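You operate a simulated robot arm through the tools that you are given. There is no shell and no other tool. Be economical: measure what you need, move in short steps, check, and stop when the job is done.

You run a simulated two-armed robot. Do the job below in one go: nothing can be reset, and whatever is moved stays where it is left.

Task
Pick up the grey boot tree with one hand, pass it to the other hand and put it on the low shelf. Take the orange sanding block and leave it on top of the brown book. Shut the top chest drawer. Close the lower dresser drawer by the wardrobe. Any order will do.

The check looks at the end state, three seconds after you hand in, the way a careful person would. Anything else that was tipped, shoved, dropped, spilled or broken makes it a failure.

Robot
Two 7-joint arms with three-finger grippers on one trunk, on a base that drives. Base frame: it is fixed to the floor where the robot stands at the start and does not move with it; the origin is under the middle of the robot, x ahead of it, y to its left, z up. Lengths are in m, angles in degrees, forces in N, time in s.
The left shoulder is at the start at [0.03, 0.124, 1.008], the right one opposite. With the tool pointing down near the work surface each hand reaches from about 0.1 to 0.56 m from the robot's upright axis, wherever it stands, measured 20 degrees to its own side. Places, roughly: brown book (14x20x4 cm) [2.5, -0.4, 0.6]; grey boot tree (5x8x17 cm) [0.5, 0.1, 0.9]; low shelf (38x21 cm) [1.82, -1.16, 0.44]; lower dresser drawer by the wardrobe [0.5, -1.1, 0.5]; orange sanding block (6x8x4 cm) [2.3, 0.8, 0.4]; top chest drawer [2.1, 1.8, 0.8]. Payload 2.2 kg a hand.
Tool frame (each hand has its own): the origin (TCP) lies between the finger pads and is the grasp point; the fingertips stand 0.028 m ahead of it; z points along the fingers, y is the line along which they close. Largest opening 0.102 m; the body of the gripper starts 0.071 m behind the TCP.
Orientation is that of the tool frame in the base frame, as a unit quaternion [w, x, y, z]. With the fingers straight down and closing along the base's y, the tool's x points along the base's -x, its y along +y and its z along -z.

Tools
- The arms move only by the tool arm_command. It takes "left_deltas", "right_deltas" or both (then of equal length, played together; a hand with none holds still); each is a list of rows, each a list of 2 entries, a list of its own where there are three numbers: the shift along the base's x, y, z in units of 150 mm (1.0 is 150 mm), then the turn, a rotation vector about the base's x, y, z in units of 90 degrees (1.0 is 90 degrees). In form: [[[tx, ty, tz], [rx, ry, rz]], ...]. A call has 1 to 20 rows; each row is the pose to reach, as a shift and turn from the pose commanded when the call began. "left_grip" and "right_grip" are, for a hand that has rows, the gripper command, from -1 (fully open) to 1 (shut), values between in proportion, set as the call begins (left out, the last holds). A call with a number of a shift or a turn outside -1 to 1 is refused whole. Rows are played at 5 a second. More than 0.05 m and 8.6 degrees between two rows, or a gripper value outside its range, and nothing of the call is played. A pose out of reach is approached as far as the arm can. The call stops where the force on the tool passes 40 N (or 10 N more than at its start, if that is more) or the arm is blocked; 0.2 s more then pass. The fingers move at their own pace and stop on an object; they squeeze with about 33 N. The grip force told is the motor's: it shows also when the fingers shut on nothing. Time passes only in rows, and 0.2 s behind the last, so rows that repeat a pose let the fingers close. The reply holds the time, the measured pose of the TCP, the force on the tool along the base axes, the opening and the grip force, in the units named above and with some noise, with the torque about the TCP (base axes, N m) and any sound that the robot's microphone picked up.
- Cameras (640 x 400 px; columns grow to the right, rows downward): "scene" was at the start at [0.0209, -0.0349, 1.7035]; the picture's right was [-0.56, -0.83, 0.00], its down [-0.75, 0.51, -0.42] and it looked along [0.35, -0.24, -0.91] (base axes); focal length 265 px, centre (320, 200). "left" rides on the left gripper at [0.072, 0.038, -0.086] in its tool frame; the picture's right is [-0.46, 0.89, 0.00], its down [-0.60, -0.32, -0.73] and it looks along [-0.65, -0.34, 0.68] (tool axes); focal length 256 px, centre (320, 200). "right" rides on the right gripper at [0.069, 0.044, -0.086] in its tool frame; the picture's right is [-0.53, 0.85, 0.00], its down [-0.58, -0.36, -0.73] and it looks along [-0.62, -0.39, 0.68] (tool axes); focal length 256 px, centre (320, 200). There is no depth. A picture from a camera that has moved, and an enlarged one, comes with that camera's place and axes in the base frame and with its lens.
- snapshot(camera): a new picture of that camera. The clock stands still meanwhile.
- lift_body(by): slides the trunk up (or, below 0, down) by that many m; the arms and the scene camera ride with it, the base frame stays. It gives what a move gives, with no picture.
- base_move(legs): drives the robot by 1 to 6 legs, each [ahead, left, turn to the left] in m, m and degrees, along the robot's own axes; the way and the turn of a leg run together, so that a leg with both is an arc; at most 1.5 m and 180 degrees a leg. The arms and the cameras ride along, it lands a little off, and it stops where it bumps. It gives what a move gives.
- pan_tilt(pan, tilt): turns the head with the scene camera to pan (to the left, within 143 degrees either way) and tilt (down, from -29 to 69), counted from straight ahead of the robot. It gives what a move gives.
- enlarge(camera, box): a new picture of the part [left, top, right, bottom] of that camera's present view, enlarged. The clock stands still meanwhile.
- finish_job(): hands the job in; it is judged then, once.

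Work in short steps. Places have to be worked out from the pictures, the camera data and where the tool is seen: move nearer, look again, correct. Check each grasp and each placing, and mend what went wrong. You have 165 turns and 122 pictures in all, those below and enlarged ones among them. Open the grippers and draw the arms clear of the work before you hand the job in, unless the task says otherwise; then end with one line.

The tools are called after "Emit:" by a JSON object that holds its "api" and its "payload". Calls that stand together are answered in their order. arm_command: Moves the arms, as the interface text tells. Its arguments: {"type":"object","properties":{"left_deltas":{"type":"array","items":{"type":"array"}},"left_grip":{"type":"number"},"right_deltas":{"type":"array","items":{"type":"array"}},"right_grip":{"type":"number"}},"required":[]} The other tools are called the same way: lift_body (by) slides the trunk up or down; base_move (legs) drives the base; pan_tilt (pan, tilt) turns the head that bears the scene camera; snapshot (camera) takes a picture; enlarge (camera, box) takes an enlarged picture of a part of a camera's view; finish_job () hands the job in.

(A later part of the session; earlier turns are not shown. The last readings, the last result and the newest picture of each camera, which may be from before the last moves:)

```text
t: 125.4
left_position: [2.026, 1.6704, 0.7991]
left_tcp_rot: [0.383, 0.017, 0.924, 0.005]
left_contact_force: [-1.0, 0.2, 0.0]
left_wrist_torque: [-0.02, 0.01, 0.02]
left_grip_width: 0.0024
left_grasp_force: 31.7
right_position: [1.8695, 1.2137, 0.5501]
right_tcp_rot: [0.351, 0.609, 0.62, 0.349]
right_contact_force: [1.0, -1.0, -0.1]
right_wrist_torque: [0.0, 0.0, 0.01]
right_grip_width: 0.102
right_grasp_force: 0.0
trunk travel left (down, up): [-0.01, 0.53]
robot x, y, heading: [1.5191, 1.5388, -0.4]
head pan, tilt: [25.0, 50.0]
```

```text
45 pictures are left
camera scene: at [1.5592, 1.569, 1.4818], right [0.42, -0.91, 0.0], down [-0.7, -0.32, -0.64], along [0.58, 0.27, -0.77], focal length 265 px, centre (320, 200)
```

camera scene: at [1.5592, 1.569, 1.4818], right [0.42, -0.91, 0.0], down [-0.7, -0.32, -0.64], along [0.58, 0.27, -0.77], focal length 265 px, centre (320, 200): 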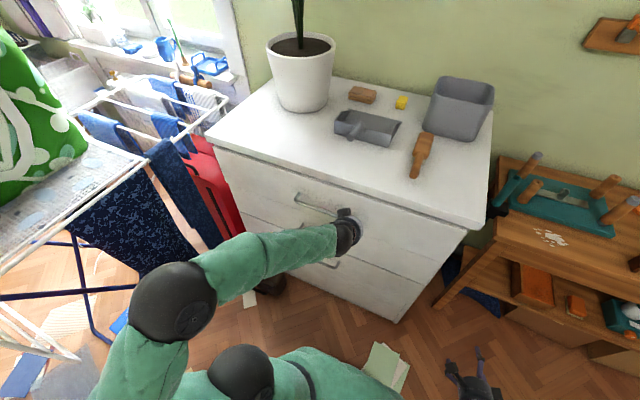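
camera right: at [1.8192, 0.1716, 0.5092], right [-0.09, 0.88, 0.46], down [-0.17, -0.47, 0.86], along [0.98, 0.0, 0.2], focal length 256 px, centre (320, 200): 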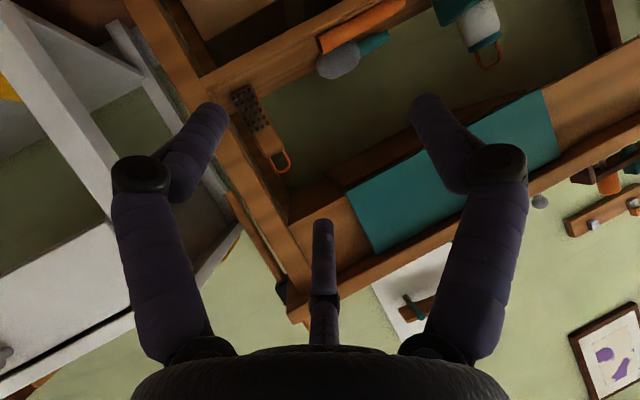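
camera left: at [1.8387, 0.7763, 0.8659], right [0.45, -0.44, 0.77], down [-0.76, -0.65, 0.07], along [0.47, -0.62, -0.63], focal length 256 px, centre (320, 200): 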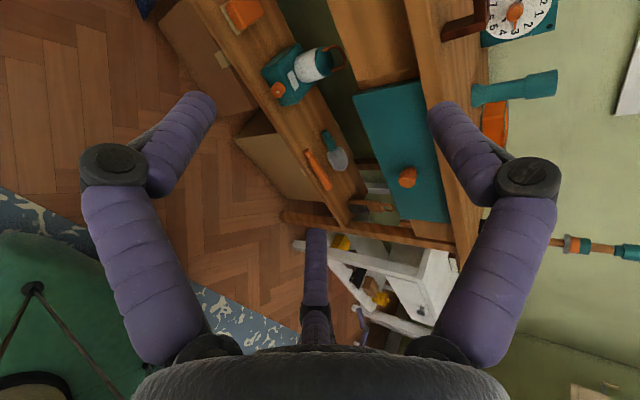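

The drawer slides in easily. I push on a few more centimetres until I feel the stop.

Emit:
{"api": "arm_command", "payload": {"left_deltas": [[[0.07, 0, 0], [0, 0, 0]], [[0.14, 0, 0], [0, 0, 0]], [[0.21, 0, 0], [0, 0, 0]], [[0.28, 0, 0], [0, 0, 0]], [[0.35, 0, 0], [0, 0, 0]]]}}

Emit:
{"api": "enlarge", "payload": {"camera": "scene", "box": [200, 120, 500, 330]}}

```text
t: 126.0
left_position: [2.0369, 1.6688, 0.797]
left_tcp_rot: [0.38, 0.018, 0.925, 0.004]
left_contact_force: [-28.9, -0.4, 13.6]
left_wrist_torque: [-0.01, -0.12, -0.12]
left_grip_width: 0.0022
left_grasp_force: 31.2
right_position: [1.8668, 1.2137, 0.5483]
right_tcp_rot: [0.353, 0.609, 0.618, 0.35]
right_contact_force: [0.0, -0.4, -0.7]
right_wrist_torque: [-0.01, 0.03, -0.02]
right_grip_width: 0.1021
right_grasp_force: 0.1
trunk travel left (down, up): [-0.01, 0.53]
robot x, y, heading: [1.5204, 1.5379, -0.0]
head pan, tilt: [25.0, 50.0]
stopped in row 2 (left hand): the force on the tool passed its limit at 58 N (the readings are from after the stop); the commanded pose is now the measured one
```

```text
1.90 times, centred on (350, 225) of scene
camera zoom: at [1.5538, 1.5689, 1.4821], right [0.42, -0.91, 0.0], down [-0.69, -0.32, -0.64], along [0.59, 0.27, -0.76], focal length 505 px, centre (263, 152)
```

zoom: 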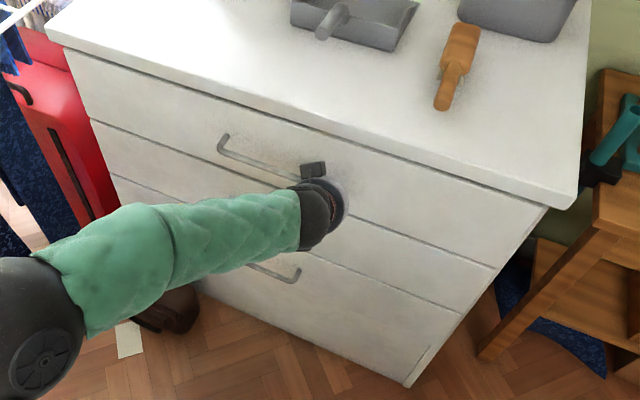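

The top drawer is shut flush. I withdraw the left hand and drive back to the sanding block (y≈1.06).

Emit:
{"api": "arm_command", "payload": {"left_deltas": [[[-0.2, 0, 0], [0, 0, 0]], [[-0.5, 0, 0], [0, 0, 0]], [[-0.8, 0, 0.05], [0, 0, 0]], [[-1.0, 0, 0.1], [0, 0, 0]]]}}

Emit:
{"api": "base_move", "payload": {"legs": [[0, -0.47, 0]]}}

Emit:
{"api": "pan_tilt", "payload": {"pan": -22, "tilt": 50}}

Emit:
{"api": "snapshot", "payload": {"camera": "scene"}}

Emit:
{"api": "snapshot", "payload": {"camera": "right"}}

```text
t: 127.0
left_position: [1.8874, 1.6686, 0.8102]
left_tcp_rot: [0.38, 0.017, 0.925, 0.005]
left_contact_force: [0.3, 0.2, 0.6]
left_wrist_torque: [0.03, 0.0, 0.0]
left_grip_width: 0.0019
left_grasp_force: 31.8
right_position: [1.8692, 1.2141, 0.5493]
right_tcp_rot: [0.352, 0.609, 0.619, 0.349]
right_contact_force: [-0.2, -1.2, 0.3]
right_wrist_torque: [0.0, 0.03, 0.0]
right_grip_width: 0.1024
right_grasp_force: 0.1
trunk travel left (down, up): [-0.01, 0.53]
robot x, y, heading: [1.5198, 1.5358, -0.5]
head pan, tilt: [25.0, 50.0]
```

```text
t: 129.8
left_position: [1.8883, 1.21, 0.8095]
left_tcp_rot: [0.38, 0.017, 0.925, 0.005]
left_contact_force: [1.1, -0.4, -0.1]
left_wrist_torque: [-0.02, -0.04, -0.02]
left_grip_width: 0.0021
left_grasp_force: 31.4
right_position: [1.8688, 0.7527, 0.5489]
right_tcp_rot: [0.352, 0.608, 0.62, 0.35]
right_contact_force: [-0.5, -0.5, 0.0]
right_wrist_torque: [0.0, -0.01, 0.02]
right_grip_width: 0.1017
right_grasp_force: 0.1
trunk travel left (down, up): [-0.01, 0.53]
robot x, y, heading: [1.5139, 1.0727, -0.2]
head pan, tilt: [25.0, 50.0]
```

```text
t: 130.9
left_position: [1.8883, 1.2088, 0.8105]
left_tcp_rot: [0.379, 0.017, 0.925, 0.005]
left_contact_force: [-0.2, 0.3, -0.4]
left_wrist_torque: [0.0, -0.01, 0.0]
left_grip_width: 0.002
left_grasp_force: 31.5
right_position: [1.8681, 0.7536, 0.5486]
right_tcp_rot: [0.351, 0.608, 0.62, 0.35]
right_contact_force: [0.0, -1.3, -0.4]
right_wrist_torque: [0.0, -0.02, -0.01]
right_grip_width: 0.1018
right_grasp_force: 0.0
trunk travel left (down, up): [-0.01, 0.53]
robot x, y, heading: [1.5169, 1.0765, 0.0]
head pan, tilt: [-22.0, 50.0]
```

```text
43 pictures are left
camera scene: at [1.5585, 1.0469, 1.4818], right [-0.38, -0.93, 0.0], down [-0.71, 0.29, -0.64], along [0.6, -0.24, -0.77], focal length 265 px, centre (320, 200)
```

scene: 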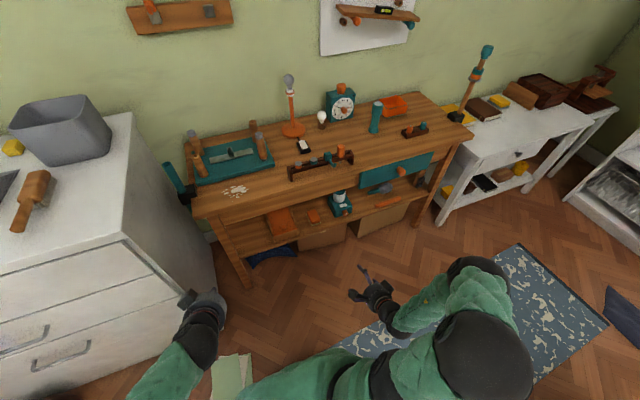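

```text
42 pictures are left
camera right: at [1.8158, 0.8231, 0.6302], right [0.44, -0.52, 0.73], down [-0.81, -0.59, 0.06], along [0.4, -0.62, -0.68], focal length 256 px, centre (320, 200)
```

right: 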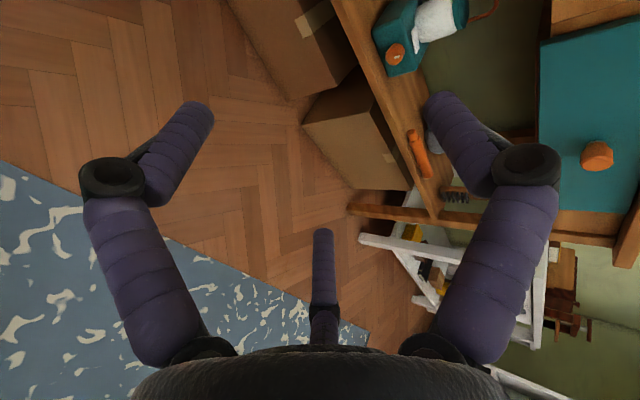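

I enlarge the block from this second viewpoint to triangulate it precisely.

Emit:
{"api": "enlarge", "payload": {"camera": "scene", "box": [260, 180, 360, 250]}}

```text
5.71 times, centred on (310, 215) of scene
camera zoom: at [1.5585, 1.0469, 1.4818], right [-0.38, -0.93, 0.0], down [-0.71, 0.29, -0.64], along [0.6, -0.24, -0.77], focal length 1514 px, centre (377, 114)
```

zoom: 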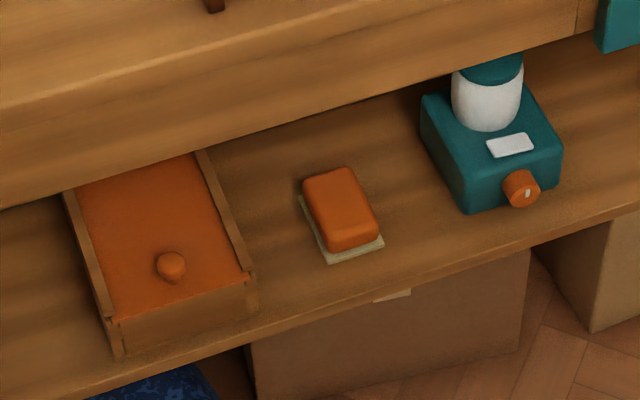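

Triangulation gives the block's top centre at about (2.327, 0.772, 0.384), shelf ≈0.344, clear of the neighbours. I extend the right hand toward it at z≈0.42 and y=0.772.

Emit:
{"api": "arm_command", "payload": {"right_deltas": [[[0.2, 0.06, -0.2], [0, 0, 0]], [[0.4, 0.12, -0.4], [0, 0, 0]], [[0.6, 0.12, -0.6], [0, 0, 0]], [[0.8, 0.12, -0.8], [0, 0, 0]], [[1.0, 0.12, -0.87], [0, 0, 0]]]}}

Emit:
{"api": "arm_command", "payload": {"right_deltas": [[[0.2, 0, 0], [0, 0, 0]], [[0.4, 0, 0], [0, 0, 0]]]}}

```text
t: 132.2
left_position: [1.888, 1.2097, 0.8106]
left_tcp_rot: [0.378, 0.017, 0.925, 0.005]
left_contact_force: [-0.1, -0.1, 0.0]
left_wrist_torque: [0.01, 0.01, -0.03]
left_grip_width: 0.0021
left_grasp_force: 31.6
right_position: [2.0189, 0.772, 0.4174]
right_tcp_rot: [0.352, 0.608, 0.62, 0.35]
right_contact_force: [-0.3, -0.5, -0.3]
right_wrist_torque: [0.0, 0.02, 0.0]
right_grip_width: 0.1019
right_grasp_force: 0.0
trunk travel left (down, up): [-0.01, 0.53]
robot x, y, heading: [1.5112, 1.0766, -0.0]
head pan, tilt: [-22.0, 50.0]
```

```text
t: 132.8
left_position: [1.8877, 1.2092, 0.8111]
left_tcp_rot: [0.379, 0.017, 0.925, 0.005]
left_contact_force: [-0.4, 0.1, -0.3]
left_wrist_torque: [-0.02, -0.03, 0.0]
left_grip_width: 0.0019
left_grasp_force: 31.7
right_position: [2.0777, 0.771, 0.4166]
right_tcp_rot: [0.35, 0.608, 0.621, 0.35]
right_contact_force: [-0.5, 0.4, -0.2]
right_wrist_torque: [-0.03, -0.02, -0.01]
right_grip_width: 0.1019
right_grasp_force: 0.0
trunk travel left (down, up): [-0.01, 0.53]
robot x, y, heading: [1.5179, 1.0779, 0.1]
head pan, tilt: [-22.0, 50.0]
```

Reaches well. I drive ahead 0.13 m and look.

Emit:
{"api": "base_move", "payload": {"legs": [[0.13, 0, 0]]}}

Emit:
{"api": "snapshot", "payload": {"camera": "right"}}

Emit:
{"api": "enlarge", "payload": {"camera": "scene", "box": [240, 180, 400, 280]}}

```text
t: 134.0
left_position: [2.0188, 1.2084, 0.8103]
left_tcp_rot: [0.379, 0.017, 0.925, 0.004]
left_contact_force: [-0.5, 0.0, -0.3]
left_wrist_torque: [0.0, -0.01, 0.02]
left_grip_width: 0.0023
left_grasp_force: 31.7
right_position: [2.207, 0.7701, 0.4166]
right_tcp_rot: [0.351, 0.609, 0.62, 0.349]
right_contact_force: [-0.1, -0.5, -0.4]
right_wrist_torque: [0.03, 0.0, -0.02]
right_grip_width: 0.102
right_grasp_force: 0.1
trunk travel left (down, up): [-0.01, 0.53]
robot x, y, heading: [1.6503, 1.0749, -0.3]
head pan, tilt: [-22.0, 50.0]
```

```text
40 pictures are left
camera right: at [2.1551, 0.8397, 0.4981], right [0.44, -0.52, 0.73], down [-0.81, -0.59, 0.06], along [0.4, -0.62, -0.68], focal length 256 px, centre (320, 200)
```

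right: 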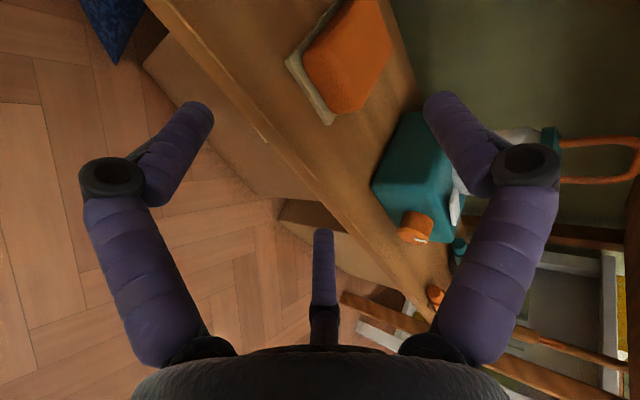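

```text
4.00 times, centred on (320, 230) of scene
camera zoom: at [1.6895, 1.0464, 1.4818], right [-0.38, -0.93, 0.0], down [-0.71, 0.29, -0.64], along [0.6, -0.24, -0.77], focal length 1060 px, centre (320, 80)
```

zoom: 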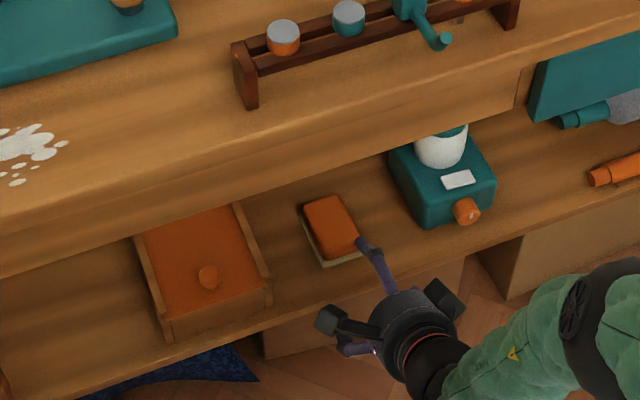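

The right camera confirms the block (2.325, 0.778). I extend the hand over it, fingers either side, staying at z≈0.416.

Emit:
{"api": "arm_command", "payload": {"right_deltas": [[[0.2, 0.03, 0], [0, 0, 0]], [[0.4, 0.03, 0], [0, 0, 0]], [[0.6, 0.03, 0], [0, 0, 0]], [[0.85, 0.03, 0], [0, 0, 0]]]}}

Emit:
{"api": "snapshot", "payload": {"camera": "right"}}

```text
t: 135.0
left_position: [2.0179, 1.2084, 0.8112]
left_tcp_rot: [0.379, 0.017, 0.925, 0.004]
left_contact_force: [0.7, -0.9, 0.4]
left_wrist_torque: [0.01, 0.03, -0.01]
left_grip_width: 0.0021
left_grasp_force: 30.8
right_position: [2.336, 0.7758, 0.4174]
right_tcp_rot: [0.352, 0.608, 0.62, 0.349]
right_contact_force: [-1.0, -0.5, 0.5]
right_wrist_torque: [-0.03, 0.02, -0.01]
right_grip_width: 0.1019
right_grasp_force: 0.1
trunk travel left (down, up): [-0.01, 0.53]
robot x, y, heading: [1.6464, 1.0788, -0.4]
head pan, tilt: [-22.0, 50.0]
```

```text
38 pictures are left
camera right: at [2.285, 0.8448, 0.4983], right [0.44, -0.52, 0.73], down [-0.81, -0.59, 0.06], along [0.4, -0.62, -0.68], focal length 256 px, centre (320, 200)
```

right: 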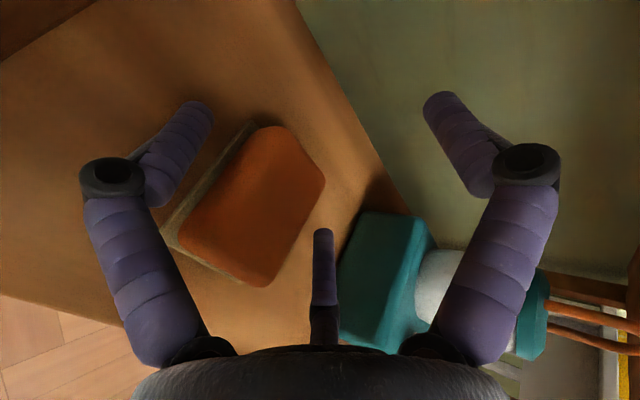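

Perfect: the block lies between the two lower fingers with the thumb above. I lower 1.3 cm and close.

Emit:
{"api": "arm_command", "payload": {"right_deltas": [[[0, 0, -0.04], [0, 0, 0]], [[0, 0, -0.09], [0, 0, 0]]]}}

Emit:
{"api": "arm_command", "payload": {"right_deltas": [[[0, 0, 0], [0, 0, 0]], [[0, 0, 0], [0, 0, 0]], [[0, 0, 0], [0, 0, 0]], [[0, 0, 0], [0, 0, 0]]], "right_grip": 1}}

Emit:
{"api": "snapshot", "payload": {"camera": "right"}}

```text
t: 135.6
left_position: [2.0197, 1.2086, 0.8115]
left_tcp_rot: [0.378, 0.017, 0.925, 0.005]
left_contact_force: [0.7, -0.6, -0.2]
left_wrist_torque: [-0.04, -0.01, 0.04]
left_grip_width: 0.0023
left_grasp_force: 31.9
right_position: [2.3377, 0.7742, 0.4042]
right_tcp_rot: [0.352, 0.608, 0.62, 0.35]
right_contact_force: [0.0, 0.4, -0.6]
right_wrist_torque: [-0.02, -0.02, 0.0]
right_grip_width: 0.102
right_grasp_force: 0.0
trunk travel left (down, up): [-0.01, 0.53]
robot x, y, heading: [1.6477, 1.0731, -0.2]
head pan, tilt: [-22.0, 50.0]
```

```text
t: 136.6
left_position: [2.018, 1.2099, 0.8099]
left_tcp_rot: [0.379, 0.016, 0.925, 0.006]
left_contact_force: [1.0, 0.0, -0.3]
left_wrist_torque: [0.0, 0.02, 0.01]
left_grip_width: 0.0021
left_grasp_force: 31.5
right_position: [2.3366, 0.7736, 0.4043]
right_tcp_rot: [0.352, 0.609, 0.619, 0.35]
right_contact_force: [-0.2, -1.1, 0.7]
right_wrist_torque: [0.01, -0.07, -0.05]
right_grip_width: 0.0582
right_grasp_force: 33.4
trunk travel left (down, up): [-0.01, 0.53]
robot x, y, heading: [1.6457, 1.0775, -0.0]
head pan, tilt: [-22.0, 50.0]
```

```text
37 pictures are left
camera right: at [2.284, 0.8436, 0.4849], right [0.44, -0.52, 0.73], down [-0.81, -0.59, 0.06], along [0.4, -0.62, -0.68], focal length 256 px, centre (320, 200)
```

right: 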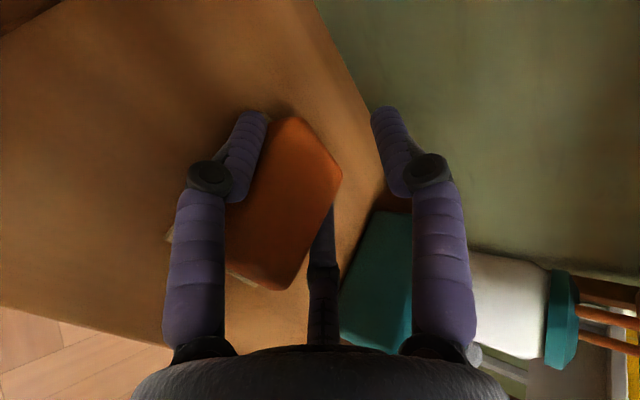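

Gripped (33 N). I lift 3 cm and check that the block comes along.

Emit:
{"api": "arm_command", "payload": {"right_deltas": [[[0, 0, 0.1], [0, 0, 0]], [[0, 0, 0.22], [0, 0, 0]]]}}

Emit:
{"api": "snapshot", "payload": {"camera": "right"}}

```text
t: 137.2
left_position: [2.0194, 1.209, 0.8102]
left_tcp_rot: [0.379, 0.016, 0.925, 0.006]
left_contact_force: [-0.5, 0.2, 0.0]
left_wrist_torque: [0.01, -0.01, -0.01]
left_grip_width: 0.002
left_grasp_force: 31.5
right_position: [2.3334, 0.7753, 0.4364]
right_tcp_rot: [0.352, 0.608, 0.62, 0.349]
right_contact_force: [-0.4, 0.2, -1.5]
right_wrist_torque: [-0.02, -0.05, -0.04]
right_grip_width: 0.058
right_grasp_force: 32.6
trunk travel left (down, up): [-0.01, 0.53]
robot x, y, heading: [1.6463, 1.0796, -0.2]
head pan, tilt: [-22.0, 50.0]
```

```text
36 pictures are left
camera right: at [2.2821, 0.8437, 0.5175], right [0.44, -0.52, 0.73], down [-0.81, -0.59, 0.06], along [0.4, -0.62, -0.68], focal length 256 px, centre (320, 200)
```

right: 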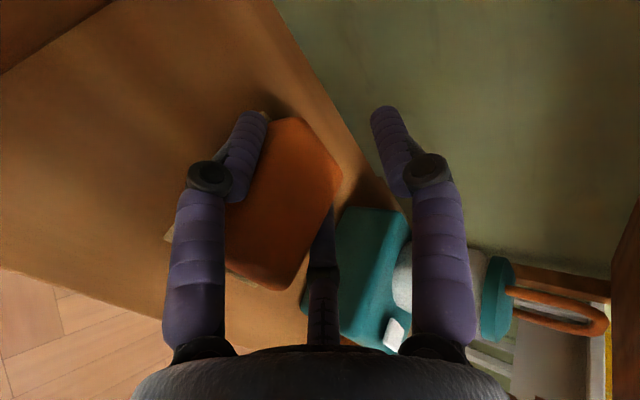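

The block is held firmly. I retract it out of the shelf with the arm, then back the base up.

Emit:
{"api": "arm_command", "payload": {"right_deltas": [[[-0.25, 0, 0], [0, 0, 0]], [[-0.5, 0, 0], [0, 0, 0]], [[-0.75, 0, 0], [0, 0, 0]], [[-1.0, 0, 0], [0, 0, 0]]]}}

Emit:
{"api": "base_move", "payload": {"legs": [[-0.15, 0, 0], [0, -1.1, 0]]}}

Emit:
{"api": "lift_body", "payload": {"by": 0.3}}

Emit:
{"api": "pan_tilt", "payload": {"pan": -15, "tilt": 45}}

Emit:
{"api": "snapshot", "payload": {"camera": "scene"}}

```text
t: 138.2
left_position: [2.0187, 1.2092, 0.8092]
left_tcp_rot: [0.379, 0.016, 0.925, 0.006]
left_contact_force: [-0.3, 0.1, -0.3]
left_wrist_torque: [0.01, 0.02, -0.02]
left_grip_width: 0.0023
left_grasp_force: 31.8
right_position: [2.1854, 0.7768, 0.4347]
right_tcp_rot: [0.352, 0.608, 0.619, 0.35]
right_contact_force: [0.4, -0.2, -0.7]
right_wrist_torque: [0.02, 0.01, 0.0]
right_grip_width: 0.0583
right_grasp_force: 33.2
trunk travel left (down, up): [-0.01, 0.53]
robot x, y, heading: [1.6474, 1.0771, -0.2]
head pan, tilt: [-22.0, 50.0]
```

```text
t: 144.8
left_position: [1.8681, 0.1291, 0.8106]
left_tcp_rot: [0.379, 0.014, 0.925, 0.007]
left_contact_force: [-1.2, 0.0, -0.2]
left_wrist_torque: [-0.01, 0.02, 0.03]
left_grip_width: 0.0021
left_grasp_force: 31.4
right_position: [2.037, -0.3024, 0.4339]
right_tcp_rot: [0.35, 0.606, 0.622, 0.351]
right_contact_force: [0.6, 0.5, -1.0]
right_wrist_torque: [-0.01, 0.02, 0.01]
right_grip_width: 0.0583
right_grasp_force: 32.8
trunk travel left (down, up): [-0.01, 0.53]
robot x, y, heading: [1.4965, -0.0068, 0.2]
head pan, tilt: [-22.0, 50.0]
```

```text
t: 147.8
left_position: [1.8686, 0.1285, 1.1106]
left_tcp_rot: [0.379, 0.014, 0.925, 0.006]
left_contact_force: [-0.6, 0.6, 0.4]
left_wrist_torque: [-0.01, -0.02, -0.03]
left_grip_width: 0.0023
left_grasp_force: 31.4
right_position: [2.0373, -0.304, 0.7343]
right_tcp_rot: [0.351, 0.607, 0.621, 0.351]
right_contact_force: [0.3, -0.6, -0.8]
right_wrist_torque: [0.03, -0.02, 0.01]
right_grip_width: 0.0581
right_grasp_force: 33.1
trunk travel left (down, up): [-0.31, 0.23]
robot x, y, heading: [1.5002, -0.0101, 0.4]
head pan, tilt: [-22.0, 50.0]
```

```text
t: 148.4
left_position: [1.8681, 0.1292, 1.1097]
left_tcp_rot: [0.379, 0.014, 0.925, 0.006]
left_contact_force: [0.7, 0.3, -0.3]
left_wrist_torque: [-0.01, 0.03, 0.03]
left_grip_width: 0.0023
left_grasp_force: 31.3
right_position: [2.0376, -0.303, 0.7342]
right_tcp_rot: [0.351, 0.607, 0.621, 0.35]
right_contact_force: [0.2, 0.6, -1.2]
right_wrist_torque: [0.01, 0.03, 0.0]
right_grip_width: 0.0583
right_grasp_force: 33.2
trunk travel left (down, up): [-0.31, 0.23]
robot x, y, heading: [1.4943, -0.0044, 0.2]
head pan, tilt: [-15.0, 45.0]
```

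```text
35 pictures are left
camera scene: at [1.5463, -0.0277, 1.7887], right [-0.26, -0.97, 0.0], down [-0.68, 0.18, -0.71], along [0.68, -0.18, -0.71], focal length 265 px, centre (320, 200)
```

scene: 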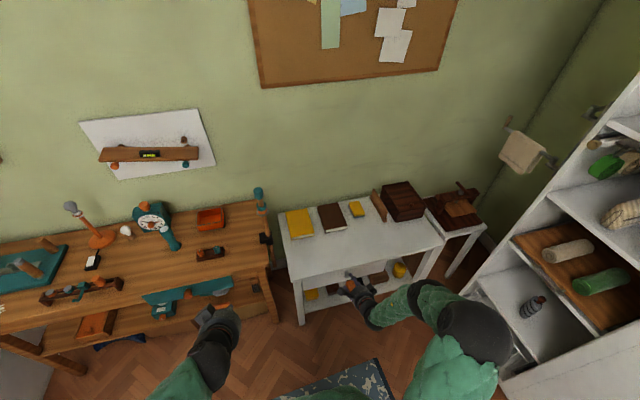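

The boot tree is seen standing on its shelf, and the brown book is in view. I enlarge the book.

Emit:
{"api": "enlarge", "payload": {"camera": "scene", "box": [270, 180, 410, 310]}}

```text
3.08 times, centred on (340, 245) of scene
camera zoom: at [1.5463, -0.0277, 1.7887], right [-0.26, -0.97, 0.0], down [-0.68, 0.18, -0.71], along [0.68, -0.18, -0.71], focal length 815 px, centre (258, 62)
```

zoom: 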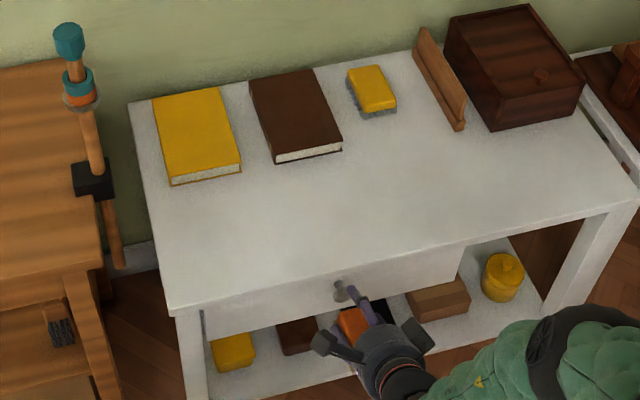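

The book spans x 2.42–2.62, y -0.42…-0.29, top z≈0.627. I pull the left hand up and back for clearance, extend the right hand, and then drive ahead.

Emit:
{"api": "arm_command", "payload": {"left_deltas": [[[-0.1, 0, 0.2], [0, 0, 0]], [[-0.2, 0, 0.4], [0, 0, 0]], [[-0.3, 0, 0.6], [0, 0, 0]], [[-0.3, 0, 0.6], [0, 0, 0]]], "right_deltas": [[[0.2, -0.05, 0], [0, 0, 0]], [[0.4, -0.1, 0], [0, 0, 0]], [[0.6, -0.15, 0], [0, 0, 0]], [[0.8, -0.2, 0.0], [0, 0, 0]]]}}

Emit:
{"api": "base_move", "payload": {"legs": [[0.28, -0.02, 0]]}}

Emit:
{"api": "pan_tilt", "payload": {"pan": -20, "tilt": 52}}

Emit:
{"api": "snapshot", "payload": {"camera": "scene"}}

```text
t: 149.4
left_position: [1.8235, 0.1287, 1.1999]
left_tcp_rot: [0.378, 0.014, 0.926, 0.007]
left_contact_force: [0.7, -0.1, 0.6]
left_wrist_torque: [0.01, 0.0, 0.0]
left_grip_width: 0.002
left_grasp_force: 31.6
right_position: [2.1551, -0.3326, 0.7343]
right_tcp_rot: [0.35, 0.607, 0.621, 0.35]
right_contact_force: [0.3, 0.6, -1.5]
right_wrist_torque: [0.01, -0.04, -0.03]
right_grip_width: 0.0583
right_grasp_force: 33.0
trunk travel left (down, up): [-0.31, 0.23]
robot x, y, heading: [1.4943, -0.0106, 0.3]
head pan, tilt: [-15.0, 45.0]
```

```text
t: 151.4
left_position: [2.1067, 0.1115, 1.1995]
left_tcp_rot: [0.379, 0.011, 0.925, 0.008]
left_contact_force: [-0.3, 0.2, 0.8]
left_wrist_torque: [-0.01, 0.01, -0.03]
left_grip_width: 0.0022
left_grasp_force: 31.2
right_position: [2.439, -0.346, 0.7336]
right_tcp_rot: [0.349, 0.605, 0.624, 0.351]
right_contact_force: [0.3, 0.0, -1.1]
right_wrist_torque: [-0.03, 0.04, 0.01]
right_grip_width: 0.0579
right_grasp_force: 33.1
trunk travel left (down, up): [-0.31, 0.23]
robot x, y, heading: [1.7826, -0.0207, 0.6]
head pan, tilt: [-15.0, 45.0]
```

```text
t: 152.1
left_position: [2.1048, 0.1122, 1.1988]
left_tcp_rot: [0.379, 0.011, 0.925, 0.008]
left_contact_force: [-0.5, 0.3, 0.3]
left_wrist_torque: [-0.02, 0.01, 0.03]
left_grip_width: 0.002
left_grasp_force: 31.5
right_position: [2.4391, -0.3461, 0.7358]
right_tcp_rot: [0.349, 0.604, 0.624, 0.352]
right_contact_force: [0.8, -0.4, -1.5]
right_wrist_torque: [0.01, -0.01, -0.02]
right_grip_width: 0.0582
right_grasp_force: 32.8
trunk travel left (down, up): [-0.31, 0.23]
robot x, y, heading: [1.7783, -0.024, 0.5]
head pan, tilt: [-20.0, 52.0]
```

```text
33 pictures are left
camera scene: at [1.8202, -0.0506, 1.7792], right [-0.33, -0.94, 0.0], down [-0.74, 0.26, -0.62], along [0.58, -0.21, -0.79], focal length 265 px, centre (320, 200)
```

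scene: 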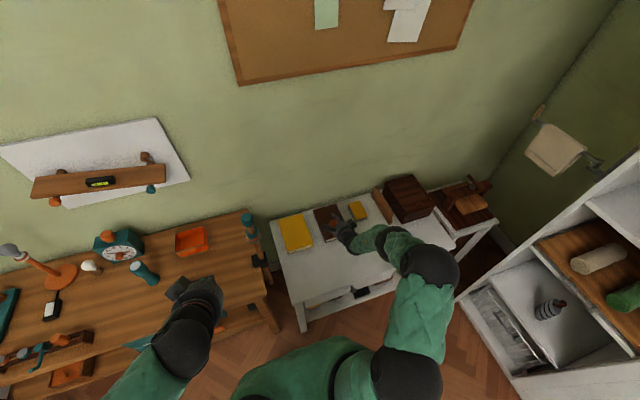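

I extend the arm the remaining 7 cm in x and 1 cm in y, over the book.

Emit:
{"api": "arm_command", "payload": {"right_deltas": [[[0.25, -0.03, 0], [0, 0, 0]], [[0.48, -0.06, 0], [0, 0, 0]]]}}

Emit:
{"api": "enlarge", "payload": {"camera": "scene", "box": [270, 180, 400, 280]}}

Emit:
{"api": "snapshot", "payload": {"camera": "right"}}

```text
t: 152.7
left_position: [2.1028, 0.1115, 1.1993]
left_tcp_rot: [0.38, 0.012, 0.925, 0.007]
left_contact_force: [0.5, 0.3, -0.1]
left_wrist_torque: [-0.01, 0.0, 0.01]
left_grip_width: 0.0021
left_grasp_force: 31.0
right_position: [2.5104, -0.3569, 0.7329]
right_tcp_rot: [0.349, 0.605, 0.624, 0.351]
right_contact_force: [0.0, -0.4, -1.8]
right_wrist_torque: [-0.05, -0.06, -0.01]
right_grip_width: 0.0578
right_grasp_force: 32.7
trunk travel left (down, up): [-0.31, 0.23]
robot x, y, heading: [1.7758, -0.0247, 0.6]
head pan, tilt: [-20.0, 52.0]
```

```text
4.00 times, centred on (335, 230) of scene
camera zoom: at [1.821, -0.0507, 1.7791], right [-0.33, -0.94, 0.0], down [-0.74, 0.26, -0.62], along [0.58, -0.21, -0.79], focal length 1060 px, centre (260, 80)
```

zoom: 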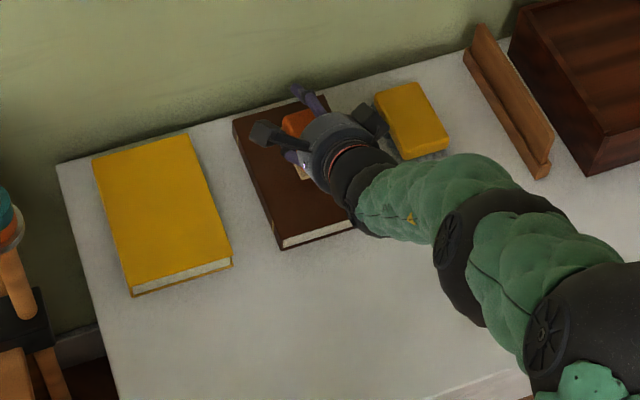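

```text
31 pictures are left
camera right: at [2.4587, -0.2872, 0.8145], right [0.44, -0.52, 0.73], down [-0.8, -0.6, 0.07], along [0.4, -0.62, -0.68], focal length 256 px, centre (320, 200)
```

right: 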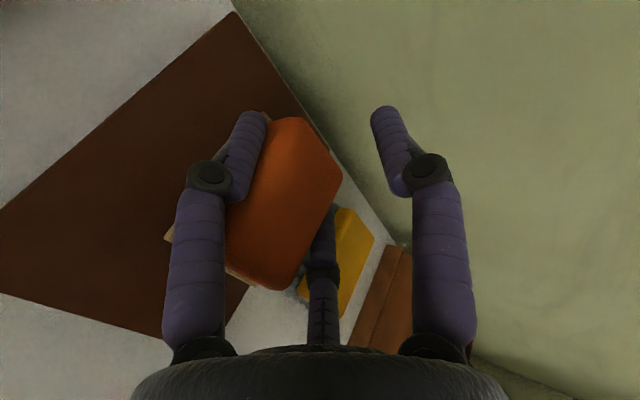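

The block is over the book. I lower toward contact in small steps.

Emit:
{"api": "arm_command", "payload": {"right_deltas": [[[0, 0, -0.1], [0, 0, 0]], [[0, 0, -0.2], [0, 0, 0]]]}}

Emit:
{"api": "arm_command", "payload": {"right_deltas": [[[0, 0, -0.03], [0, 0, 0]], [[0, 0, -0.06], [0, 0, 0]]]}}

Emit:
{"api": "snapshot", "payload": {"camera": "right"}}

```text
t: 153.3
left_position: [2.105, 0.1114, 1.1992]
left_tcp_rot: [0.379, 0.011, 0.925, 0.008]
left_contact_force: [-0.5, -0.2, -0.1]
left_wrist_torque: [0.0, 0.03, -0.02]
left_grip_width: 0.0021
left_grasp_force: 31.4
right_position: [2.5109, -0.356, 0.7038]
right_tcp_rot: [0.349, 0.605, 0.623, 0.351]
right_contact_force: [0.5, -0.5, -0.9]
right_wrist_torque: [-0.01, 0.02, 0.02]
right_grip_width: 0.0583
right_grasp_force: 33.4
trunk travel left (down, up): [-0.31, 0.23]
robot x, y, heading: [1.7775, -0.0249, 0.5]
head pan, tilt: [-20.0, 52.0]
```

```text
t: 153.9
left_position: [2.1046, 0.1125, 1.1992]
left_tcp_rot: [0.379, 0.011, 0.925, 0.007]
left_contact_force: [0.4, 0.5, 0.1]
left_wrist_torque: [-0.01, -0.03, 0.02]
left_grip_width: 0.0023
left_grasp_force: 31.9
right_position: [2.5102, -0.3549, 0.6956]
right_tcp_rot: [0.35, 0.605, 0.623, 0.351]
right_contact_force: [-0.4, 0.3, -1.0]
right_wrist_torque: [0.0, -0.04, -0.02]
right_grip_width: 0.0581
right_grasp_force: 32.7
trunk travel left (down, up): [-0.31, 0.23]
robot x, y, heading: [1.7766, -0.0247, 0.6]
head pan, tilt: [-20.0, 52.0]
```

```text
30 pictures are left
camera right: at [2.4578, -0.2873, 0.7766], right [0.44, -0.52, 0.73], down [-0.8, -0.6, 0.06], along [0.4, -0.62, -0.68], focal length 256 px, centre (320, 200)
```

right: 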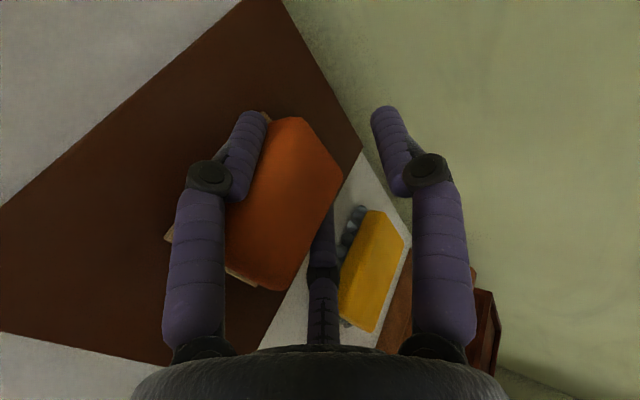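

Still no contact; the book's far-right corner is seen at y≈-0.44, so the block is well inside. Continue down in 4 mm steps.

Emit:
{"api": "arm_command", "payload": {"right_deltas": [[[0, 0, -0.025], [0, 0, 0]], [[0, 0, -0.05], [0, 0, 0]]]}}

Emit:
{"api": "arm_command", "payload": {"right_deltas": [[[0, 0, -0.02], [0, 0, 0]], [[0, 0, -0.035], [0, 0, 0]]]}}

```text
t: 154.5
left_position: [2.1022, 0.1142, 1.2004]
left_tcp_rot: [0.381, 0.011, 0.924, 0.008]
left_contact_force: [0.3, 0.5, -0.4]
left_wrist_torque: [0.0, -0.01, 0.01]
left_grip_width: 0.0021
left_grasp_force: 31.4
right_position: [2.5131, -0.3549, 0.6935]
right_tcp_rot: [0.354, 0.603, 0.622, 0.353]
right_contact_force: [-6.9, 2.5, 22.3]
right_wrist_torque: [0.54, 0.08, 0.04]
right_grip_width: 0.0582
right_grasp_force: 32.9
trunk travel left (down, up): [-0.31, 0.23]
robot x, y, heading: [1.7748, -0.0263, 0.5]
head pan, tilt: [-20.0, 52.0]
```

```text
t: 155.0
left_position: [2.1042, 0.1125, 1.2001]
left_tcp_rot: [0.378, 0.012, 0.926, 0.007]
left_contact_force: [0.2, 0.1, 0.3]
left_wrist_torque: [-0.02, 0.03, 0.0]
left_grip_width: 0.0019
left_grasp_force: 31.8
right_position: [2.5168, -0.3579, 0.6912]
right_tcp_rot: [0.358, 0.599, 0.621, 0.356]
right_contact_force: [2.4, 1.2, 10.9]
right_wrist_torque: [0.15, 0.31, -0.08]
right_grip_width: 0.0581
right_grasp_force: 33.4
trunk travel left (down, up): [-0.31, 0.23]
robot x, y, heading: [1.7768, -0.0284, 0.6]
head pan, tilt: [-20.0, 52.0]
stopped in row 2 (right hand): the force on the tool passed its limit at 41 N (the readings are from after the stop); the commanded pose is now the measured one
```

The block rests on the book (11 N left). I ease up 2 mm and open.

Emit:
{"api": "arm_command", "payload": {"right_deltas": [[[0, 0, 0.012], [0, 0, 0]], [[0, 0, 0.012], [0, 0, 0]]]}}

Emit:
{"api": "arm_command", "payload": {"right_deltas": [[[0, 0, 0], [0, 0, 0]], [[0, 0, 0], [0, 0, 0]], [[0, 0, 0], [0, 0, 0]]], "right_grip": -1}}

Emit:
{"api": "snapshot", "payload": {"camera": "right"}}

```text
t: 155.6
left_position: [2.1038, 0.1118, 1.1992]
left_tcp_rot: [0.379, 0.011, 0.925, 0.008]
left_contact_force: [0.8, 0.4, 0.3]
left_wrist_torque: [0.01, 0.03, -0.05]
left_grip_width: 0.0021
left_grasp_force: 31.6
right_position: [2.5157, -0.3581, 0.6923]
right_tcp_rot: [0.356, 0.602, 0.621, 0.354]
right_contact_force: [2.7, -2.4, 9.0]
right_wrist_torque: [-0.09, -0.43, -0.08]
right_grip_width: 0.058
right_grasp_force: 33.2
trunk travel left (down, up): [-0.31, 0.23]
robot x, y, heading: [1.7823, -0.027, 0.7]
head pan, tilt: [-20.0, 52.0]
```

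```text
t: 156.4
left_position: [2.1029, 0.1125, 1.2001]
left_tcp_rot: [0.379, 0.011, 0.925, 0.008]
left_contact_force: [-0.2, -0.4, 0.8]
left_wrist_torque: [-0.03, 0.0, 0.01]
left_grip_width: 0.0021
left_grasp_force: 31.4
right_position: [2.5142, -0.3568, 0.6901]
right_tcp_rot: [0.353, 0.603, 0.623, 0.353]
right_contact_force: [0.9, 0.5, -0.5]
right_wrist_torque: [0.0, -0.04, 0.01]
right_grip_width: 0.1019
right_grasp_force: 0.1
trunk travel left (down, up): [-0.31, 0.23]
robot x, y, heading: [1.7789, -0.0267, 0.7]
head pan, tilt: [-20.0, 52.0]
```

```text
29 pictures are left
camera right: at [2.4602, -0.288, 0.7713], right [0.44, -0.51, 0.74], down [-0.8, -0.6, 0.06], along [0.41, -0.62, -0.67], focal length 256 px, centre (320, 200)
```

right: 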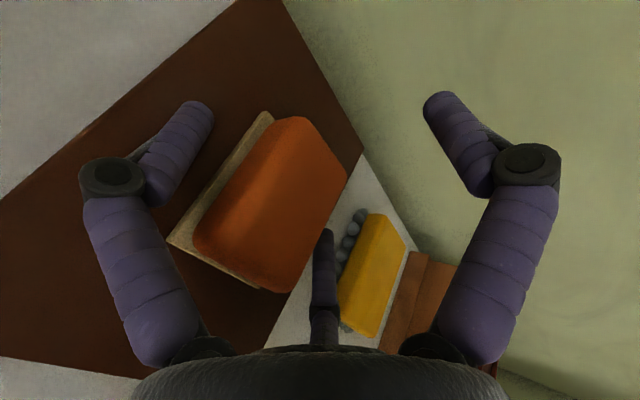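

The block lies flat on the book, fingers clear of it. I withdraw straight back.

Emit:
{"api": "arm_command", "payload": {"right_deltas": [[[-0.2, 0, 0.02], [0, 0, 0]], [[-0.45, 0, 0.1], [0, 0, 0]], [[-0.7, 0, 0.2], [0, 0, 0]], [[-1.0, 0, 0.4], [0, 0, 0]]]}}

Emit:
{"api": "base_move", "payload": {"legs": [[-0.35, 0, 0]]}}

Emit:
{"api": "enlarge", "payload": {"camera": "scene", "box": [290, 120, 450, 240]}}

```text
refused: row 4 steps farther than a row can; nothing moved
```

```text
t: 158.7
left_position: [1.7545, 0.1084, 1.1992]
left_tcp_rot: [0.38, 0.012, 0.925, 0.007]
left_contact_force: [0.5, 0.0, 0.4]
left_wrist_torque: [0.01, -0.01, -0.01]
left_grip_width: 0.002
left_grasp_force: 31.7
right_position: [2.1633, -0.3623, 0.692]
right_tcp_rot: [0.354, 0.603, 0.621, 0.354]
right_contact_force: [-0.1, 0.7, 0.1]
right_wrist_torque: [0.0, 0.04, -0.03]
right_grip_width: 0.1019
right_grasp_force: 0.1
trunk travel left (down, up): [-0.31, 0.23]
robot x, y, heading: [1.43, -0.0278, 0.2]
head pan, tilt: [-20.0, 52.0]
```

```text
3.33 times, centred on (370, 180) of scene
camera zoom: at [1.4693, -0.0535, 1.7792], right [-0.33, -0.94, 0.0], down [-0.74, 0.26, -0.62], along [0.58, -0.21, -0.79], focal length 883 px, centre (153, 267)
```

zoom: 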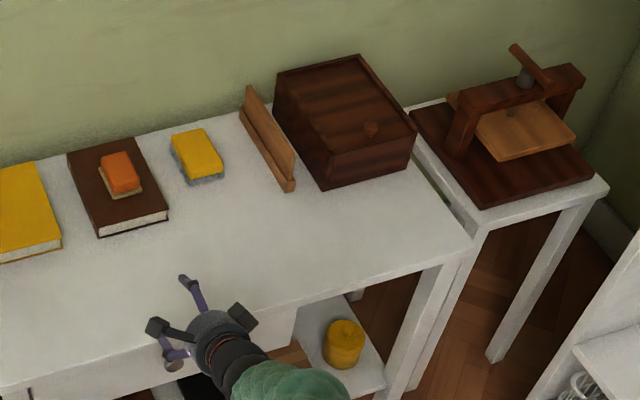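

The block sits squarely on the brown book. Now the dresser: I retract the right hand, close it, and turn to face the wardrobe side.

Emit:
{"api": "arm_command", "payload": {"right_deltas": [[[-0.25, 0, 0], [0, 0, 0]], [[-0.5, 0, 0], [0, 0, 0]], [[-0.75, 0, 0], [0, 0, 0]], [[-1.0, 0, 0], [0, 0, 0]]], "right_grip": 1}}

Emit:
{"api": "arm_command", "payload": {"right_deltas": [[[-0.25, 0, 0], [0, 0, 0]], [[-0.5, 0, 0], [0, 0, 0]], [[-0.75, 0, 0], [0, 0, 0]]]}}

Emit:
{"api": "base_move", "payload": {"legs": [[0, -0.22, 0], [0, 0, -90]]}}

Emit:
{"api": "pan_tilt", "payload": {"pan": -45, "tilt": 35}}

Emit:
{"api": "snapshot", "payload": {"camera": "scene"}}

```text
t: 159.7
left_position: [1.7539, 0.109, 1.2007]
left_tcp_rot: [0.38, 0.012, 0.925, 0.007]
left_contact_force: [-0.2, -0.3, 0.9]
left_wrist_torque: [-0.01, -0.01, -0.01]
left_grip_width: 0.0018
left_grasp_force: 31.5
right_position: [2.0127, -0.3614, 0.6916]
right_tcp_rot: [0.354, 0.603, 0.621, 0.354]
right_contact_force: [-0.8, -1.0, 0.5]
right_wrist_torque: [-0.01, 0.01, 0.01]
right_grip_width: 0.0019
right_grasp_force: 31.2
trunk travel left (down, up): [-0.31, 0.23]
robot x, y, heading: [1.4291, -0.0257, 0.4]
head pan, tilt: [-20.0, 52.0]
```

```text
t: 160.5
left_position: [1.7531, 0.1091, 1.1987]
left_tcp_rot: [0.38, 0.011, 0.925, 0.008]
left_contact_force: [-0.2, -0.1, 0.0]
left_wrist_torque: [0.04, -0.03, -0.01]
left_grip_width: 0.0022
left_grasp_force: 31.3
right_position: [1.9021, -0.3621, 0.6924]
right_tcp_rot: [0.354, 0.603, 0.621, 0.355]
right_contact_force: [-1.1, -0.3, 0.3]
right_wrist_torque: [0.03, -0.02, -0.01]
right_grip_width: 0.0022
right_grasp_force: 32.1
trunk travel left (down, up): [-0.31, 0.23]
robot x, y, heading: [1.4289, -0.0277, 0.5]
head pan, tilt: [-20.0, 52.0]
```

```text
t: 165.9
left_position: [1.577, -0.5694, 1.1996]
left_tcp_rot: [0.277, 0.653, 0.656, -0.258]
left_contact_force: [-0.9, -0.1, -0.1]
left_wrist_torque: [0.0, -0.02, -0.01]
left_grip_width: 0.002
left_grasp_force: 31.1
right_position: [1.1104, -0.7314, 0.6924]
right_tcp_rot: [0.5, 0.866, 0.027, 0.007]
right_contact_force: [0.0, -0.2, -0.5]
right_wrist_torque: [0.0, 0.01, 0.0]
right_grip_width: 0.0023
right_grasp_force: 32.1
trunk travel left (down, up): [-0.31, 0.23]
robot x, y, heading: [1.431, -0.2472, -88.0]
head pan, tilt: [-20.0, 52.0]
```

```text
t: 166.8
left_position: [1.5766, -0.5692, 1.1995]
left_tcp_rot: [0.277, 0.653, 0.656, -0.258]
left_contact_force: [-0.5, 0.2, 0.7]
left_wrist_torque: [0.0, 0.01, 0.02]
left_grip_width: 0.0024
left_grasp_force: 31.3
right_position: [1.11, -0.731, 0.6918]
right_tcp_rot: [0.501, 0.865, 0.026, 0.006]
right_contact_force: [0.0, 0.2, 0.0]
right_wrist_torque: [0.02, -0.02, 0.0]
right_grip_width: 0.002
right_grasp_force: 31.2
trunk travel left (down, up): [-0.31, 0.23]
robot x, y, heading: [1.4297, -0.25, -88.2]
head pan, tilt: [-45.0, 35.0]
```

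```text
27 pictures are left
camera scene: at [1.3709, -0.2837, 1.8035], right [-0.73, 0.68, 0.0], down [0.39, 0.42, -0.82], along [-0.56, -0.6, -0.57], focal length 265 px, centre (320, 200)
```

scene: 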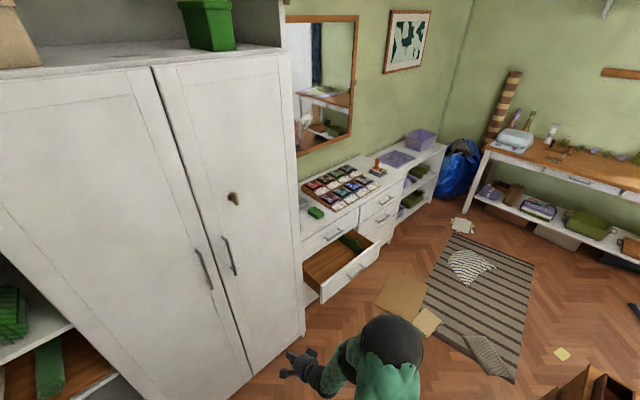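

The open drawer spans about x 0.18–0.70 with its front near y≈-0.97. I straighten to -90°, drive 0.55 m to its front, and lower the trunk 0.2 m.

Emit:
{"api": "base_move", "payload": {"legs": [[0, 0, -1.8], [0, -0.55, 0]]}}

Emit:
{"api": "lift_body", "payload": {"by": -0.2}}

Emit:
{"api": "pan_tilt", "payload": {"pan": -30, "tilt": 50}}

Emit:
{"api": "snapshot", "payload": {"camera": "scene"}}

```text
t: 170.4
left_position: [1.0163, -0.5784, 1.1996]
left_tcp_rot: [0.273, 0.663, 0.646, -0.263]
left_contact_force: [-0.6, 0.2, 1.0]
left_wrist_torque: [0.03, 0.0, 0.02]
left_grip_width: 0.0019
left_grasp_force: 31.6
right_position: [0.5443, -0.7263, 0.6914]
right_tcp_rot: [0.5, 0.866, 0.014, 0.0]
right_contact_force: [-0.6, 0.2, 0.0]
right_wrist_torque: [-0.03, 0.0, 0.02]
right_grip_width: 0.0021
right_grasp_force: 31.3
trunk travel left (down, up): [-0.31, 0.23]
robot x, y, heading: [0.88, -0.2508, -89.5]
head pan, tilt: [-45.0, 35.0]
```

```text
t: 172.6
left_position: [1.0166, -0.577, 0.9993]
left_tcp_rot: [0.274, 0.663, 0.646, -0.263]
left_contact_force: [-1.0, 0.0, -0.4]
left_wrist_torque: [0.0, 0.0, 0.02]
left_grip_width: 0.0023
left_grasp_force: 31.8
right_position: [0.5437, -0.7247, 0.4919]
right_tcp_rot: [0.501, 0.866, 0.013, -0.001]
right_contact_force: [0.3, -0.8, -1.0]
right_wrist_torque: [0.03, 0.0, 0.0]
right_grip_width: 0.002
right_grasp_force: 31.7
trunk travel left (down, up): [-0.11, 0.43]
robot x, y, heading: [0.886, -0.2522, -89.2]
head pan, tilt: [-45.0, 35.0]
```

```text
t: 173.3
left_position: [1.0161, -0.5772, 0.9995]
left_tcp_rot: [0.273, 0.663, 0.646, -0.262]
left_contact_force: [0.0, 0.0, 0.3]
left_wrist_torque: [0.03, -0.02, 0.01]
left_grip_width: 0.0024
left_grasp_force: 31.3
right_position: [0.5451, -0.7249, 0.4918]
right_tcp_rot: [0.5, 0.866, 0.013, -0.001]
right_contact_force: [-0.6, 1.2, 0.4]
right_wrist_torque: [0.01, 0.03, 0.03]
right_grip_width: 0.0021
right_grasp_force: 31.8
trunk travel left (down, up): [-0.11, 0.43]
robot x, y, heading: [0.8812, -0.2499, -89.3]
head pan, tilt: [-30.0, 50.0]
```

```text
26 pictures are left
camera scene: at [0.8417, -0.29, 1.5819], right [-0.87, 0.49, 0.0], down [0.38, 0.67, -0.64], along [-0.32, -0.56, -0.77], focal length 265 px, centre (320, 200)
```

scene: 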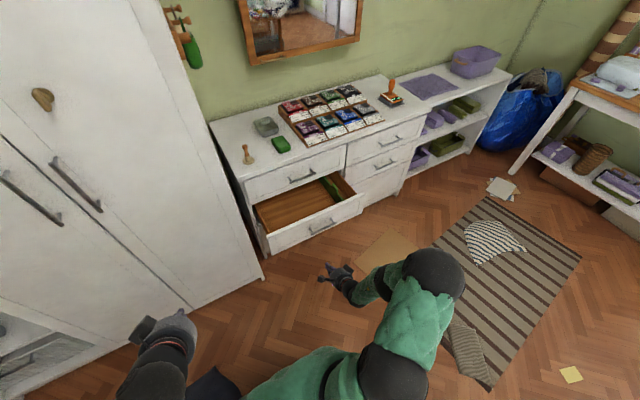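

The open drawer's front is at y≈-0.95, z 0.40–0.56, handle around x 0.39–0.52. I'll push at x≈0.59 beside the handle: shift the fist, then drive ahead 0.17 m.

Emit:
{"api": "arm_command", "payload": {"right_deltas": [[[0.15, 0, 0], [0, 0, 0]], [[0.3, 0, 0], [0, 0, 0]]]}}

Emit:
{"api": "base_move", "payload": {"legs": [[0.16, 0, 0]]}}

Emit:
{"api": "snapshot", "payload": {"camera": "scene"}}

```text
t: 173.9
left_position: [1.0165, -0.5768, 0.9999]
left_tcp_rot: [0.273, 0.663, 0.646, -0.262]
left_contact_force: [-0.3, 0.4, 0.4]
left_wrist_torque: [-0.01, 0.03, 0.01]
left_grip_width: 0.0024
left_grasp_force: 31.4
right_position: [0.5892, -0.7258, 0.4909]
right_tcp_rot: [0.5, 0.866, 0.014, -0.001]
right_contact_force: [-0.5, -1.0, 0.1]
right_wrist_torque: [0.02, 0.0, -0.01]
right_grip_width: 0.0021
right_grasp_force: 31.2
trunk travel left (down, up): [-0.11, 0.43]
robot x, y, heading: [0.8769, -0.2516, -89.4]
head pan, tilt: [-30.0, 50.0]
```

```text
t: 175.3
left_position: [1.0176, -0.7388, 0.9992]
left_tcp_rot: [0.273, 0.662, 0.647, -0.263]
left_contact_force: [0.7, 0.5, -1.0]
left_wrist_torque: [-0.02, 0.02, 0.01]
left_grip_width: 0.0023
left_grasp_force: 31.1
right_position: [0.5903, -0.887, 0.4905]
right_tcp_rot: [0.5, 0.866, 0.013, 0.0]
right_contact_force: [0.3, 0.2, -0.2]
right_wrist_torque: [0.01, -0.03, 0.02]
right_grip_width: 0.0022
right_grasp_force: 32.3
trunk travel left (down, up): [-0.11, 0.43]
robot x, y, heading: [0.8821, -0.412, -89.8]
head pan, tilt: [-30.0, 50.0]
```

```text
25 pictures are left
camera scene: at [0.8432, -0.4514, 1.5818], right [-0.87, 0.49, 0.0], down [0.38, 0.67, -0.64], along [-0.32, -0.56, -0.77], focal length 265 px, centre (320, 200)
```

scene: 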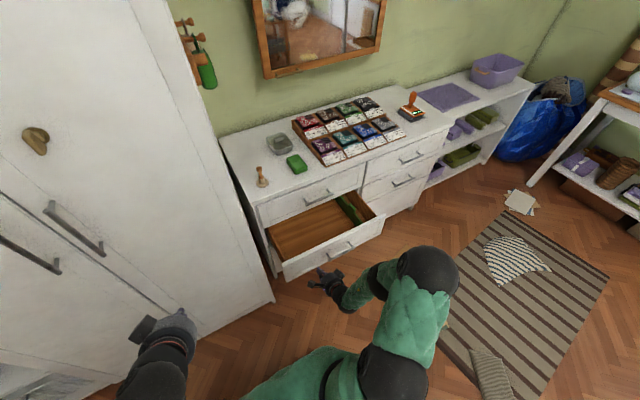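

The fist is just in front of the drawer, beside the handle. I push in -y.

Emit:
{"api": "arm_command", "payload": {"right_deltas": [[[0, -0.2, 0], [0, 0, 0]], [[0, -0.4, 0], [0, 0, 0]], [[0, -0.6, 0], [0, 0, 0]], [[0, -0.8, 0], [0, 0, 0]], [[0, -1.0, 0], [0, 0, 0]]]}}

Emit:
{"api": "snapshot", "payload": {"camera": "scene"}}

```text
t: 176.6
left_position: [1.0167, -0.7383, 0.9995]
left_tcp_rot: [0.274, 0.662, 0.647, -0.263]
left_contact_force: [0.8, -0.2, -0.9]
left_wrist_torque: [-0.01, -0.02, 0.0]
left_grip_width: 0.002
left_grasp_force: 31.9
right_position: [0.589, -1.0373, 0.4898]
right_tcp_rot: [0.5, 0.866, 0.014, 0.001]
right_contact_force: [0.6, -0.1, 0.2]
right_wrist_torque: [0.03, -0.02, 0.0]
right_grip_width: 0.0019
right_grasp_force: 31.2
trunk travel left (down, up): [-0.11, 0.43]
robot x, y, heading: [0.8785, -0.4145, -89.6]
head pan, tilt: [-30.0, 50.0]
```

```text
24 pictures are left
camera scene: at [0.8432, -0.4507, 1.5818], right [-0.87, 0.49, 0.0], down [0.38, 0.67, -0.64], along [-0.32, -0.56, -0.77], focal length 265 px, centre (320, 200)
```

scene: 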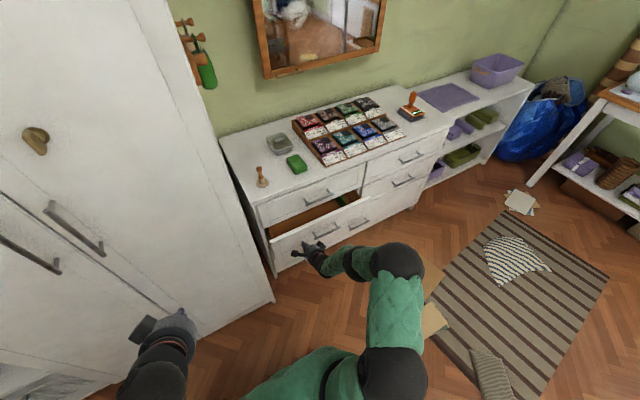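

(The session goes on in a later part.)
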